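You operate a simulated robot arm through the tools that you are given. There is no shell and no other tool. Be economical: measure what you need, move in short steps, check, and stop when the job is done.

The job below is to be done with a simulated robot arm. You get a single attempt, and the scene is never put back.

TASK
Take the white bandage roll and leave it on top of the vent grille.

Only the result counts: the job must be done as asked and must still hold three seconds after the hand-in. Knocking over, shifting, dropping, spilling or breaking anything else fails it.

THE ROBOT
A 7-joint arm with a two-finger parallel gripper, fixed in place. Base frame: the origin is at the foot of the arm, x ahead of it, y to its left, z up; the work surface is at about z = 0. Readings come in mm, degrees, newtons and seconds.
With the tool pointing down near the work surface it reaches from about 240 to 620 mm from the base axis. Its first joint turns from -66.0 to 66.0 degrees. Payload 2.6 kg.
The TCP is the grasp point between the finger pads, 30 mm short of the fingertips. In the tool frame z runs along the fingers and y along their closing line. Largest opening 94 mm; finger width 28, thickness 10; the body of the gripper, 50 by 96 mm, starts 55 mm behind the TCP.
Orientation is that of the tool frame in the base frame, as a unit quaternion [x, y, z, w]. With the fingers straight down and closing along the base's y, the tool's x points along the base's -x, its y along +y and its z along -z.

THE INTERFACE
- The arm moves only by the tool arm_command. Its arguments are lists of equal length, an entry for each row: "travel": the shift along the tool's x, y, z in units of 20 mm (1.0 is 20 mm), a list of three; "rotation": the turn, a rotation vector about the tool's x, y, z in units of 8 degrees (1.0 is 8 degrees), a list of three; "grip": the closure, from 0 (fully open) to 1 (shut). In form: {"travel": [[x, y, z], ...], "rotation": [[rx, ry, rz], ...], "grip": [grip, ...]}. A call has 1 to 8 rows; each row shifts and turns the commanded pose from where the row before left it, along the tool's axes as they then stand. A call with a number of a shift or a turn outside -1 to 1 is refused whole. A row lasts 0.2 s, in which the tool goes at most 50 mm and 8.6 degrees; a call with a longer step from one row to the next is refused whole, and so is a gripper value outside its range. A pose out of reach is approached as far as the arm can. The call stops where the force on the tool passes 40 N (or 10 N more than at its start, if that is more) or the arm is blocked; 0.2 s more then pass. Each finger travels about 72 mm/s and halts on what it meets, pressing with about 36 N; the grip force reading is that of the motor and also rises with nothing between the fingers. The clock runs only during rows and for 0.2 s after the last one: add rows that do not move to give the fingers time. The reply holds the time, the measured pose of the TCP, the force on the tool along the base axes, the opening and the grip force, in the units named above and with some noise.
- Cameras (640 x 400 px; columns grow to the right, rows downward): "scene" is fixed at [27.3, 423.5, 579.5]; the picture's right is [-0.89, -0.45, 0.00], its down [-0.24, 0.48, -0.84] and it looks along [0.38, -0.75, -0.54] (base axes); focal length 314 px, centre (320, 200). "wrist" rides on the gripper at [-37, 0, -58] in the tool frame; the picture's right is [0.00, -1.00, 0.00], its down [0.97, 0.00, -0.24] and it looks along [0.24, 0.00, 0.97] (tool axes); focal length 218 px, centre (320, 200). There is no depth. A picture from a camera that has moved, and an enlarged one, comes with that camera's place and axes in the base frame and with its lens. The place of the scene camera against the robot may be out by one fixed shift of up to 18 mm in any direction.
- grab_frame(camera): a new picture of that camera. The clock stands still meanwhile.
- enlarge(camera, box): a new picture of the part [left, top, right, bottom] of that camera's present view, enlarged. The clock stands still meanwhile.
- hand_in(): hands the job in; it is judged then, once.

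Go step by step. Nothing tells you positions but the pictures and the camera data: compare them with the known pose of the tool, close in by small moves and look again before you grip or let go. The budget is 90 turns and 46 pictures, counting those below and the enlarged ones. Unless the task says otherwise, let go and move clear before handing in, and close with one line.

The tools are called by a JSON object that holds its "method" and its "body". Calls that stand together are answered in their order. arm_command: Moves the arm, as the interface text tells. Its arguments: {"type":"object","properties":{"travel":{"type":"array","items":{"type":"array","items":{"type":"number"}}},"rotation":{"type":"array","items":{"type":"array","items":{"type":"number"}}},"grip":{"type":"array","items":{"type":"number"}}},"required":["travel","rotation","grip"]} The other tools are called the same way: grab_frame (camera) takes a picture; enlarge (camera, box) takes an enlarged picture of a part of a camera's view; hand_in () hands the job in.

At the start:

```text
clock: 0.0
tcp_pos: [319.8, -243.1, 295.2]
tcp_rot: [0.0, 1.0, 0.0, 0.001]
force: [0.7, 0.9, -0.9]
grip_width: 93.9
grip_force: 0.0
```

scene: 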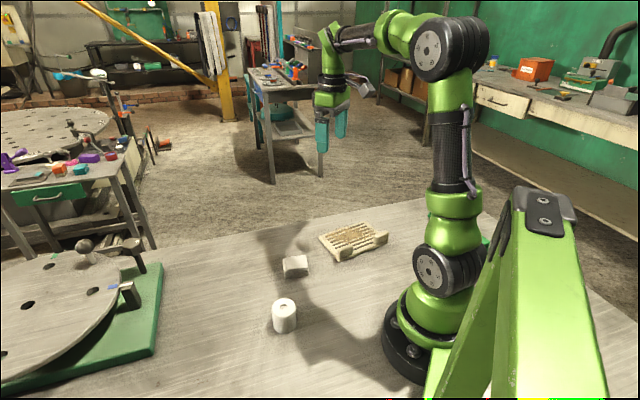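
wrist: 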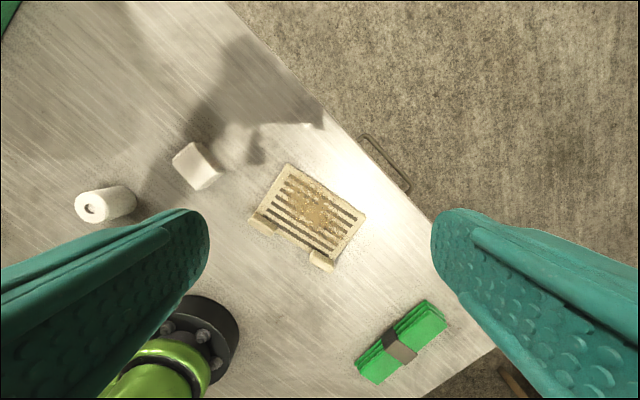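

I see the roll standing upright near (275, 85), the grille near (253, -220) and a white block between them near (344, -61). I'll take a closer look at each before moving.

{"method": "enlarge", "body": {"camera": "scene", "box": [250, 200, 410, 350]}}

{"method": "enlarge", "body": {"camera": "wrist", "box": [220, 140, 400, 290]}}

```text
2.67 times, centred on (330, 275) of scene
camera zoom: at [27.3, 423.5, 579.5], right [-0.89, -0.45, 0.0], down [-0.24, 0.48, -0.84], along [0.38, -0.75, -0.54], focal length 837 px, centre (293, 0)
```

zoom: 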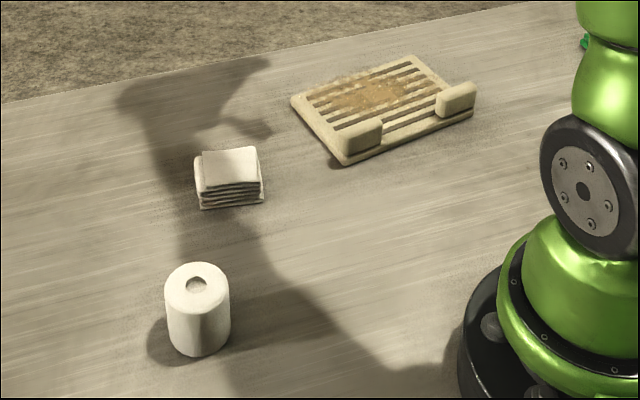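

```text
2.67 times, centred on (310, 215) of wrist
camera zoom: at [357.7, -242.7, 353.8], right [0.0, -1.0, 0.0], down [-0.97, 0.0, 0.24], along [-0.24, 0.0, -0.97], focal length 582 px, centre (347, 160)
```

zoom: 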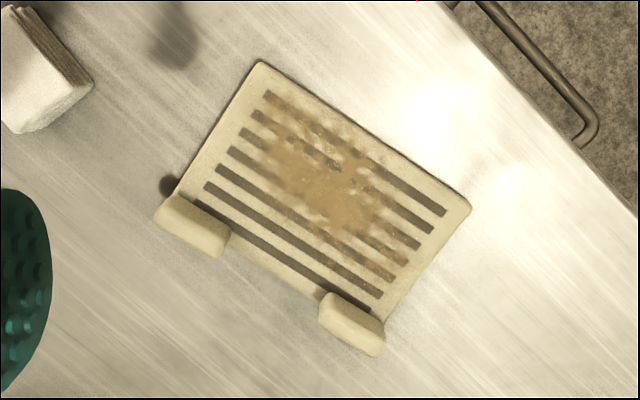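

The roll stands upright, and the plate is about 150 x 90 mm with two lugs on its -x edge. I'll travel at height toward the roll.

{"method": "arm_command", "body": {"travel": [[0, 1, 0], [0, 1, 0], [0, 1, 0], [0, 1, 0], [0, 1, 0], [0, 1, 0], [0, 1, 0], [0, 1, 0]], "rotation": [[0, 0, 0], [0, 0, 0], [0, 0, 0], [0, 0, 0], [0, 0, 0], [0, 0, 0], [0, 0, 0], [0, 0, 0]], "grip": [0, 0, 0, 0, 0, 0, 0, 0]}}

{"method": "arm_command", "body": {"travel": [[0.2, 1, 0], [0.2, 1, 0], [0.2, 1, 0], [0.2, 1, 0.5], [0.2, 1, 0.5], [0.2, 1, 0.5], [0.2, 1, 0.5], [0.2, 1, 0.5]], "rotation": [[0, 0, 0], [0, 0, 0], [0, 0, 0], [0, 0, 0], [0, 0, 0], [0, 0, 0], [0, 0, 0], [0, 0, 0]], "grip": [0, 0, 0, 0, 0, 0, 0, 0]}}

{"method": "grab_frame", "body": {"camera": "wrist"}}

```text
clock: 1.8
tcp_pos: [319.6, -82.9, 296.5]
tcp_rot: [0.0, 1.0, 0.0, 0.0]
force: [0.3, 0.1, 0.1]
grip_width: 94.4
grip_force: 0.0
```

```text
clock: 3.6
tcp_pos: [287.1, 75.6, 246.3]
tcp_rot: [0.0, 1.0, 0.001, 0.0]
force: [-0.2, 0.0, -0.1]
grip_width: 94.3
grip_force: 0.0
```

```text
41 pictures are left
camera wrist: at [325.8, 77.0, 303.4], right [0.0, -1.0, 0.0], down [-0.97, 0.0, 0.24], along [-0.24, 0.0, -0.97], focal length 218 px, centre (320, 200)
```

wrist: 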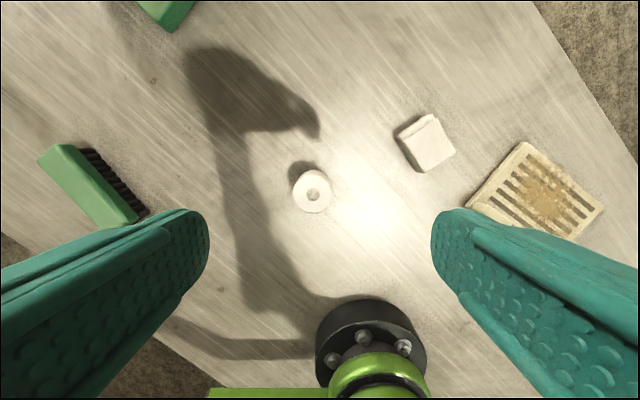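

The roll's top is centred near (273, 85) and is about 48 mm wide. I'll centre over it and descend partway.

{"method": "arm_command", "body": {"travel": [[0.7, 0.45, 1], [0, 0, 1], [0, 0, 1], [0, 0, 1], [0, 0, 1], [0, 0, 1], [0, 0, 0]], "rotation": [[0, 0, 0], [0, 0, 0], [0, 0, 0], [0, 0, 0], [0, 0, 0], [0, 0, 0], [0, 0, 0]], "grip": [0, 0, 0, 0, 0, 0, 0]}}

{"method": "grab_frame", "body": {"camera": "wrist"}}

{"method": "enlarge", "body": {"camera": "scene", "box": [200, 200, 400, 350]}}

```text
clock: 5.2
tcp_pos: [273.8, 85.4, 125.9]
tcp_rot: [-0.001, 1.0, 0.0, 0.0]
force: [-0.3, -0.1, 0.0]
grip_width: 93.8
grip_force: 0.1
```

```text
40 pictures are left
camera wrist: at [311.4, 86.3, 183.5], right [0.0, -1.0, 0.0], down [-0.97, 0.0, 0.24], along [-0.24, 0.0, -0.97], focal length 218 px, centre (320, 200)
```

wrist: 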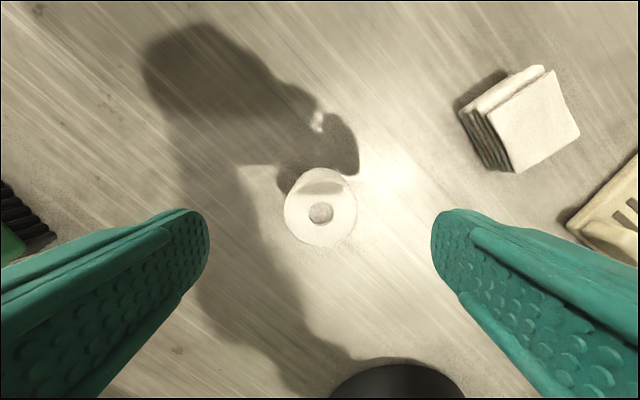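

```text
2.67 times, centred on (300, 275) of scene
camera zoom: at [27.3, 423.5, 579.5], right [-0.89, -0.45, 0.0], down [-0.24, 0.48, -0.84], along [0.38, -0.75, -0.54], focal length 837 px, centre (373, 0)
```

zoom: 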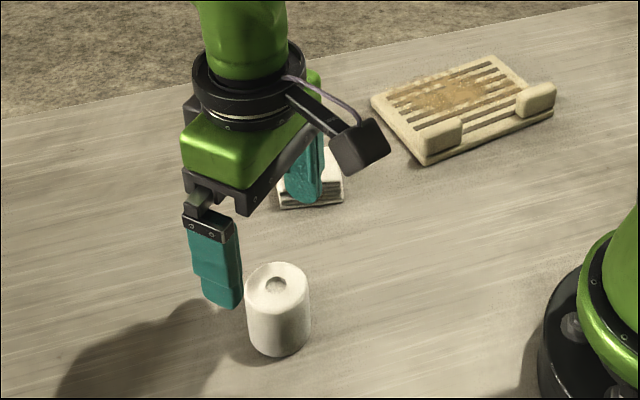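

The fingers straddle the roll, whose centre is about (271, 85.5). I'll descend to z of about 38, close gently, and check the contact.

{"method": "arm_command", "body": {"travel": [[0.12, 0, 1], [0, 0, 1], [0, 0, 1], [0, 0, 1], [0, 0, 0.4], [0, 0, 0]], "rotation": [[0, 0, 0], [0, 0, 0], [0, 0, 0], [0, 0, 0], [0, 0, 0], [0, 0, 0]], "grip": [0, 0, 0, 0, 0, 0]}}

{"method": "grab_frame", "body": {"camera": "wrist"}}

```text
clock: 6.6
tcp_pos: [271.4, 85.3, 37.7]
tcp_rot: [0.001, 1.0, 0.0, 0.0]
force: [-0.2, -0.5, -0.4]
grip_width: 93.7
grip_force: 0.1
```

```text
38 pictures are left
camera wrist: at [309.5, 86.2, 95.1], right [0.0, -1.0, 0.0], down [-0.97, 0.0, 0.24], along [-0.24, 0.0, -0.97], focal length 218 px, centre (320, 200)
```

wrist: 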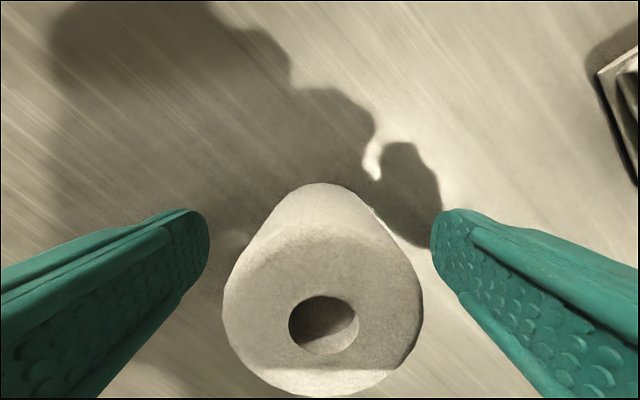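

The roll is centred between the pads, so I'll close.

{"method": "arm_command", "body": {"travel": [[0, 0, 0], [0, 0, 0], [0, 0, 0], [0, 0, 0]], "rotation": [[0, 0, 0], [0, 0, 0], [0, 0, 0], [0, 0, 0]], "grip": [0.3, 0.5, 0.6, 0.6]}}

```text
clock: 7.6
tcp_pos: [269.4, 85.9, 37.8]
tcp_rot: [0.0, 1.0, 0.0, 0.0]
force: [0.8, -0.6, 0.0]
grip_width: 46.5
grip_force: 36.2
```

The roll is held at 46.5 mm. I'll lift a little and check it.

{"method": "arm_command", "body": {"travel": [[0, 0, -0.5], [0, 0, -1], [0, 0, -1], [0, 0, -1], [0, 0, -1], [0, 0, -1], [0, 0, -1], [0, 0, 0]], "rotation": [[0, 0, 0], [0, 0, 0], [0, 0, 0], [0, 0, 0], [0, 0, 0], [0, 0, 0], [0, 0, 0], [0, 0, 0]], "grip": [0.7, 0.7, 0.7, 0.7, 0.7, 0.7, 0.7, 0.7]}}

{"method": "grab_frame", "body": {"camera": "scene"}}

{"method": "grab_frame", "body": {"camera": "wrist"}}

```text
clock: 9.4
tcp_pos: [271.6, 85.7, 170.4]
tcp_rot: [0.0, 1.0, 0.0, 0.0]
force: [0.0, -0.1, -1.0]
grip_width: 46.4
grip_force: 35.8
```

```text
37 pictures are left
```

scene: 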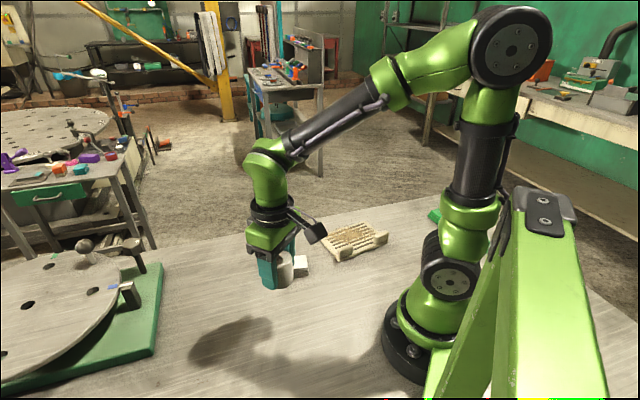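

```text
36 pictures are left
camera wrist: at [309.4, 86.2, 226.6], right [0.0, -1.0, 0.0], down [-0.97, 0.0, 0.24], along [-0.24, 0.0, -0.97], focal length 218 px, centre (320, 200)
```

wrist: 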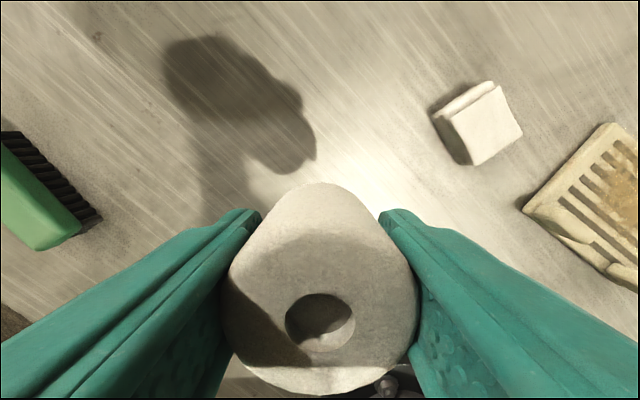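

The roll is lifted and held securely. I'll carry it toward the grille, bowing outward slightly in x, and stop short for a look.

{"method": "arm_command", "body": {"travel": [[-0.4, -1, 0], [-0.4, -1, 0], [-0.4, -1, 0], [-0.3, -1, 0], [0, -1, 0], [0, -1, 0], [0, -1, 0], [0, -1, 0]], "rotation": [[0, 0, 0], [0, 0, 0], [0, 0, 0], [0, 0, 0], [0, 0, 0], [0, 0, 0], [0, 0, 0], [0, 0, 0]], "grip": [0.7, 0.7, 0.7, 0.7, 0.7, 0.7, 0.7, 0.7]}}

{"method": "grab_frame", "body": {"camera": "wrist"}}

```text
clock: 11.2
tcp_pos: [299.8, -75.4, 168.5]
tcp_rot: [-0.001, 1.0, 0.0, 0.0]
force: [-0.6, 0.5, -0.7]
grip_width: 46.1
grip_force: 36.0
```

```text
35 pictures are left
camera wrist: at [338.8, -74.4, 225.8], right [0.0, -1.0, 0.0], down [-0.97, 0.0, 0.24], along [-0.24, 0.0, -0.97], focal length 218 px, centre (320, 200)
```

wrist: 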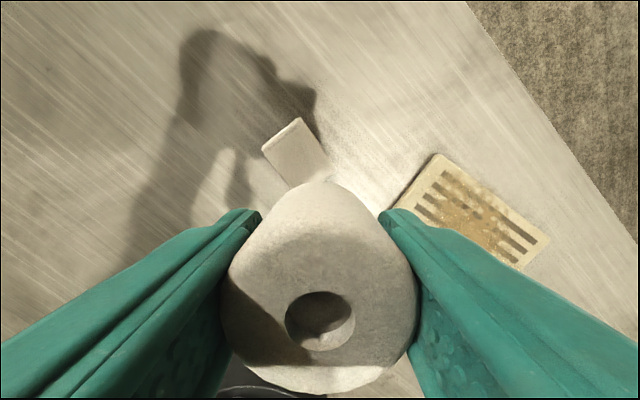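

The grille is flat on the table to the right of the held roll. I'll move so the camera sits directly above it, with the roll behind, to see the surface.

{"method": "arm_command", "body": {"travel": [[0.53, -0.94, 0], [0.53, -0.94, 0], [0.53, -0.94, 0], [0.53, -0.94, 0], [0.53, -0.94, 0], [0.53, -0.94, 0], [0.53, -0.94, 0], [0.53, -0.94, 0]], "rotation": [[0, 0, 0], [0, 0, 0], [0, 0, 0], [0, 0, 0], [0, 0, 0], [0, 0, 0], [0, 0, 0], [0, 0, 0]], "grip": [0.7, 0.7, 0.7, 0.7, 0.7, 0.7, 0.7, 0.7]}}

{"method": "grab_frame", "body": {"camera": "wrist"}}

{"method": "enlarge", "body": {"camera": "scene", "box": [280, 180, 440, 280]}}

```text
clock: 13.0
tcp_pos: [216.4, -225.4, 168.1]
tcp_rot: [-0.001, 1.0, 0.0, 0.0]
force: [0.7, 0.3, -1.2]
grip_width: 46.0
grip_force: 35.4
```

```text
34 pictures are left
camera wrist: at [254.4, -224.6, 225.8], right [0.0, -1.0, 0.0], down [-0.97, 0.0, 0.24], along [-0.24, 0.0, -0.97], focal length 218 px, centre (320, 200)
```

wrist: 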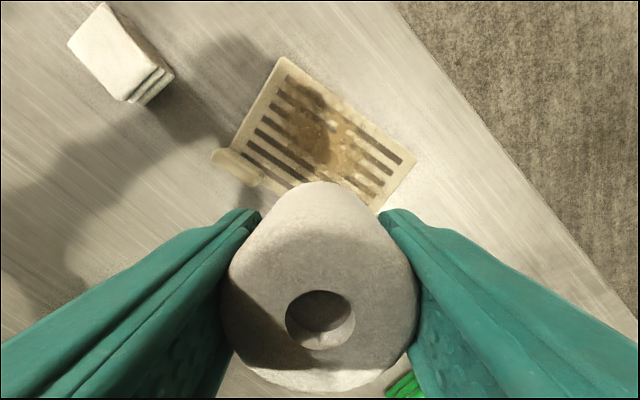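

```text
4.00 times, centred on (360, 230) of scene
camera zoom: at [27.3, 423.5, 579.5], right [-0.89, -0.45, 0.0], down [-0.24, 0.48, -0.84], along [0.38, -0.75, -0.54], focal length 1256 px, centre (160, 80)
```

zoom: 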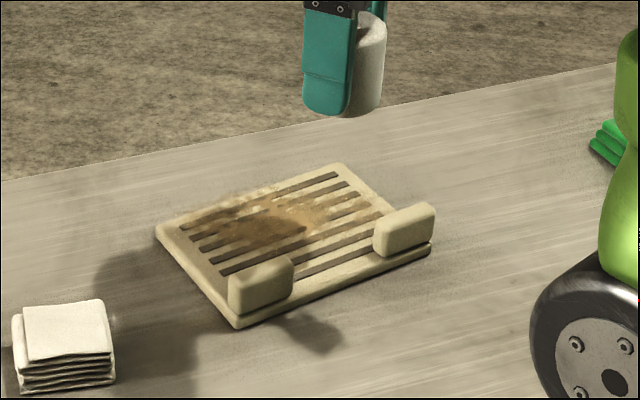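

The grille is flat, about 8–10 mm thick, centred near (242, -227), with upright lugs on its near edge. I'll aim for (250, -231), clear of the lugs, and descend to just above it.

{"method": "arm_command", "body": {"travel": [[-0.84, -0.14, 0], [-0.84, -0.14, 0], [0, 0, 1], [0, 0, 1], [0, 0, 1], [0, 0, 1], [0, 0, 1], [0, 0, 0]], "rotation": [[0, 0, 0], [0, 0, 0], [0, 0, 0], [0, 0, 0], [0, 0, 0], [0, 0, 0], [0, 0, 0], [0, 0, 0]], "grip": [0.7, 0.7, 0.7, 0.7, 0.7, 0.7, 0.7, 0.7]}}

{"method": "enlarge", "body": {"camera": "scene", "box": [280, 180, 440, 280]}}

{"method": "grab_frame", "body": {"camera": "wrist"}}

```text
clock: 14.8
tcp_pos: [249.0, -230.1, 68.1]
tcp_rot: [0.0, 1.0, 0.0, 0.001]
force: [0.1, 0.4, 0.4]
grip_width: 46.4
grip_force: 36.3
```

```text
4.00 times, centred on (360, 230) of scene
camera zoom: at [27.3, 423.5, 579.5], right [-0.89, -0.45, 0.0], down [-0.24, 0.48, -0.84], along [0.38, -0.75, -0.54], focal length 1256 px, centre (160, 80)
```

zoom: 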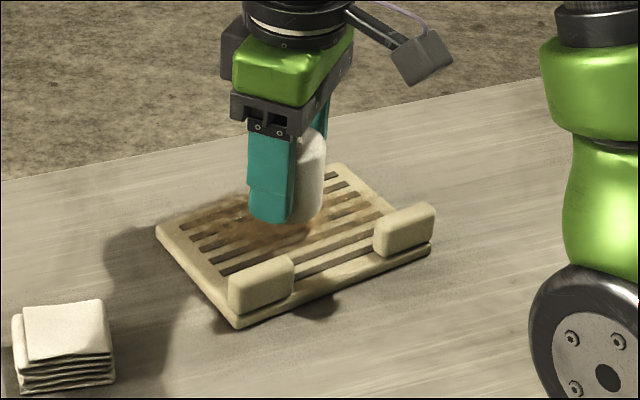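

```text
31 pictures are left
camera wrist: at [287.9, -229.6, 126.0], right [0.0, -1.0, 0.0], down [-0.97, 0.0, 0.24], along [-0.24, 0.0, -0.97], focal length 218 px, centre (320, 200)
```

wrist: 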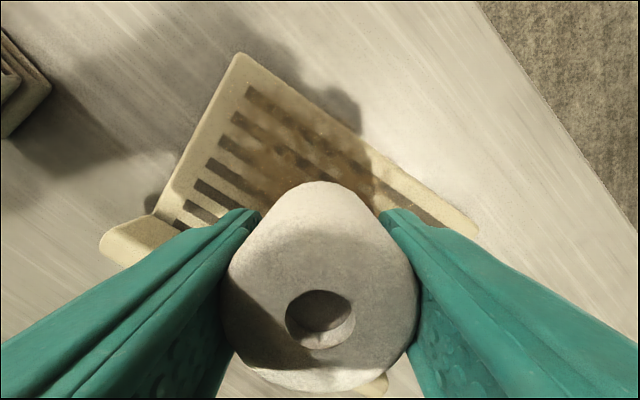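

It's well positioned over the plate and clear of the lugs. I'll lower in small steps and watch the force.

{"method": "arm_command", "body": {"travel": [[0, 0, 0.5], [0, 0, 0.25], [0, 0, 0]], "rotation": [[0, 0, 0], [0, 0, 0], [0, 0, 0]], "grip": [0.7, 0.7, 0.7]}}

{"method": "arm_command", "body": {"travel": [[0, 0, 0.1], [0, 0, 0]], "rotation": [[0, 0, 0], [0, 0, 0]], "grip": [0.7, 0.7]}}

{"method": "enlarge", "body": {"camera": "scene", "box": [310, 190, 410, 260]}}

```text
clock: 15.6
tcp_pos: [249.2, -230.8, 52.6]
tcp_rot: [0.0, 1.0, 0.0, 0.0]
force: [-0.2, 0.6, -0.7]
grip_width: 46.3
grip_force: 35.8
```

```text
clock: 16.2
tcp_pos: [249.7, -230.5, 52.0]
tcp_rot: [0.0, 1.0, 0.001, 0.0]
force: [-0.4, -0.1, 0.1]
grip_width: 45.9
grip_force: 35.6
```

```text
5.71 times, centred on (360, 225) of scene
camera zoom: at [27.3, 423.5, 579.5], right [-0.89, -0.45, 0.0], down [-0.24, 0.48, -0.84], along [0.38, -0.75, -0.54], focal length 1794 px, centre (91, 57)
```

zoom: 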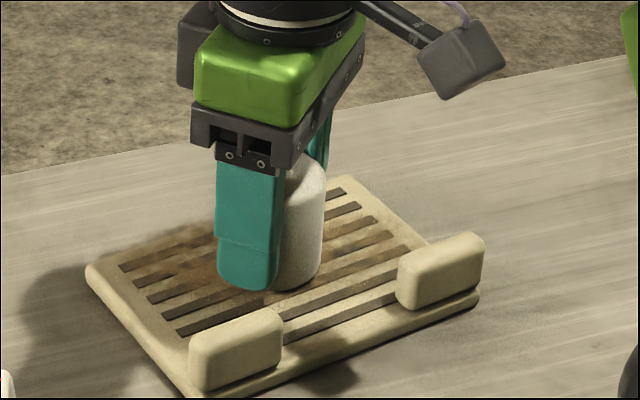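

{"method": "arm_command", "body": {"travel": [[0, 0, 0.1], [0, 0, 0]], "rotation": [[0, 0, 0], [0, 0, 0]], "grip": [0.7, 0.7]}}

{"method": "arm_command", "body": {"travel": [[0, 0, 0.08], [0, 0, 0]], "rotation": [[0, 0, 0], [0, 0, 0]], "grip": [0.7, 0.7]}}

```text
clock: 16.8
tcp_pos: [249.5, -230.3, 49.9]
tcp_rot: [0.001, 1.0, 0.0, 0.001]
force: [-3.0, 1.9, 13.2]
grip_width: 46.1
grip_force: 36.0
```

```text
clock: 17.3
tcp_pos: [249.9, -230.9, 50.2]
tcp_rot: [0.002, 1.0, 0.0, 0.002]
force: [-2.7, 1.9, 9.5]
grip_width: 45.8
grip_force: 35.7
stopped in row 2: the force on the tool passed its limit (the readings are from after the stop); the commanded pose is now the measured one
```

The roll touched the plate at z of about 50. I'll open partway so the fingers stay clear of the lugs.

{"method": "arm_command", "body": {"travel": [[0, 0, 0], [0, 0, 0], [0, 0, 0]], "rotation": [[0, 0, 0], [0, 0, 0], [0, 0, 0]], "grip": [0.45, 0.35, 0.33]}}

{"method": "grab_frame", "body": {"camera": "wrist"}}

{"method": "enlarge", "body": {"camera": "scene", "box": [310, 190, 410, 260]}}

```text
clock: 18.1
tcp_pos: [249.7, -230.3, 49.3]
tcp_rot: [0.001, 1.0, -0.001, 0.001]
force: [-0.7, -0.1, 1.0]
grip_width: 62.9
grip_force: 0.1
```

```text
29 pictures are left
camera wrist: at [288.1, -230.2, 106.9], right [0.0, -1.0, 0.0], down [-0.97, 0.0, 0.24], along [-0.24, 0.0, -0.97], focal length 218 px, centre (320, 200)
```

wrist: 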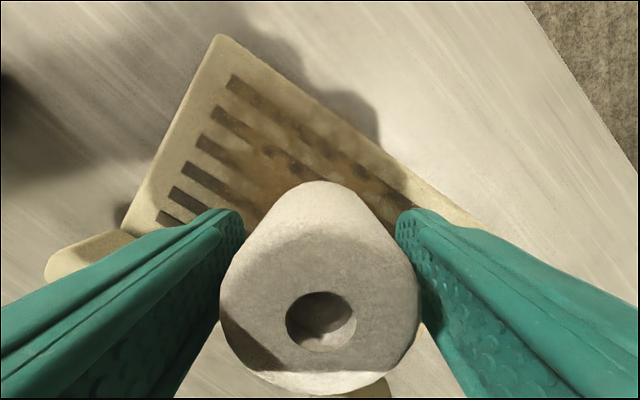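

```text
5.71 times, centred on (360, 225) of scene
camera zoom: at [27.3, 423.5, 579.5], right [-0.89, -0.45, 0.0], down [-0.24, 0.48, -0.84], along [0.38, -0.75, -0.54], focal length 1794 px, centre (91, 57)
```

zoom: 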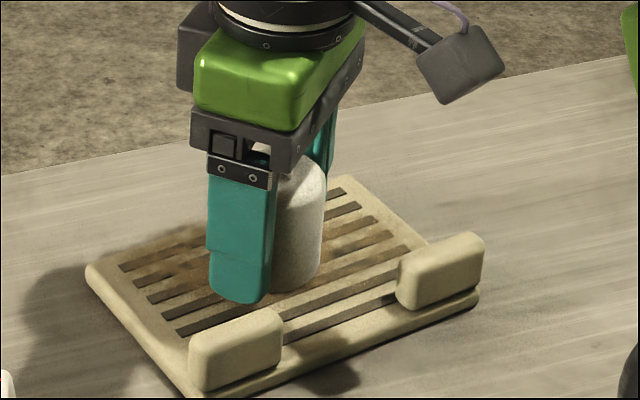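

The roll stands free on the plate with gaps on both sides. I'll retreat straight up.

{"method": "arm_command", "body": {"travel": [[0, 0, -0.4], [0, 0, -0.8], [0, 0, -1], [0, 0, -1], [0, 0, -1], [0, 0, -1], [0, 0, -1], [0, 0, -1]], "rotation": [[0, 0, 0], [0, 0, 0], [0, 0, 0], [0, 0, 0], [0, 0, 0], [0, 0, 0], [0, 0, 0], [0, 0, 0]], "grip": [0.33, 0.33, 0.33, 0.33, 0.33, 0.33, 0.33, 0.33]}}

{"method": "enlarge", "body": {"camera": "scene", "box": [260, 170, 420, 290]}}

{"method": "grab_frame", "body": {"camera": "wrist"}}

```text
clock: 19.9
tcp_pos: [249.3, -232.1, 192.8]
tcp_rot: [0.001, 1.0, 0.0, 0.0]
force: [0.4, 0.5, 0.3]
grip_width: 63.0
grip_force: 0.0
```

```text
3.33 times, centred on (340, 230) of scene
camera zoom: at [27.3, 423.5, 579.5], right [-0.89, -0.45, 0.0], down [-0.24, 0.48, -0.84], along [0.38, -0.75, -0.54], focal length 1046 px, centre (253, 100)
```

zoom: 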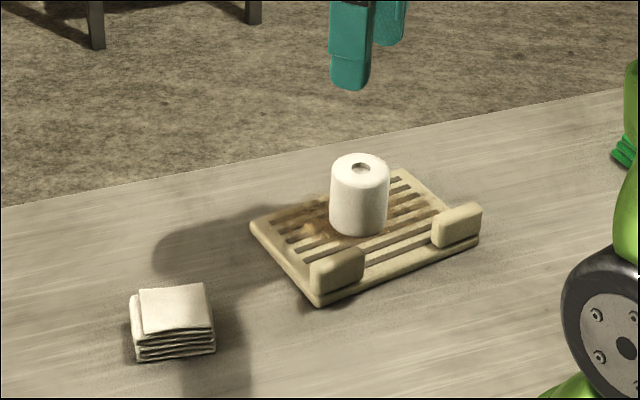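

```text
26 pictures are left
camera wrist: at [287.6, -230.5, 251.4], right [0.0, -1.0, 0.0], down [-0.97, 0.0, 0.24], along [-0.24, 0.0, -0.97], focal length 218 px, centre (320, 200)
```

wrist: 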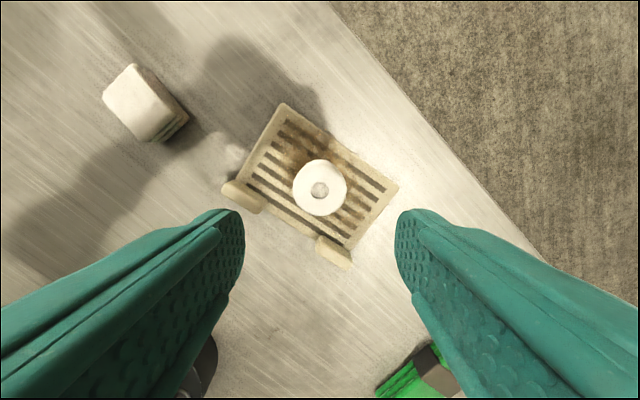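

The roll stands upright in the middle of the grille, the gripper is well clear, and nothing else has moved. I'm handing in.

{"method": "hand_in", "body": {}}

```text
The job is handed in.
```

The white bandage roll is standing upright on top of the vent grille, the gripper is clear, and I saw nothing else move.
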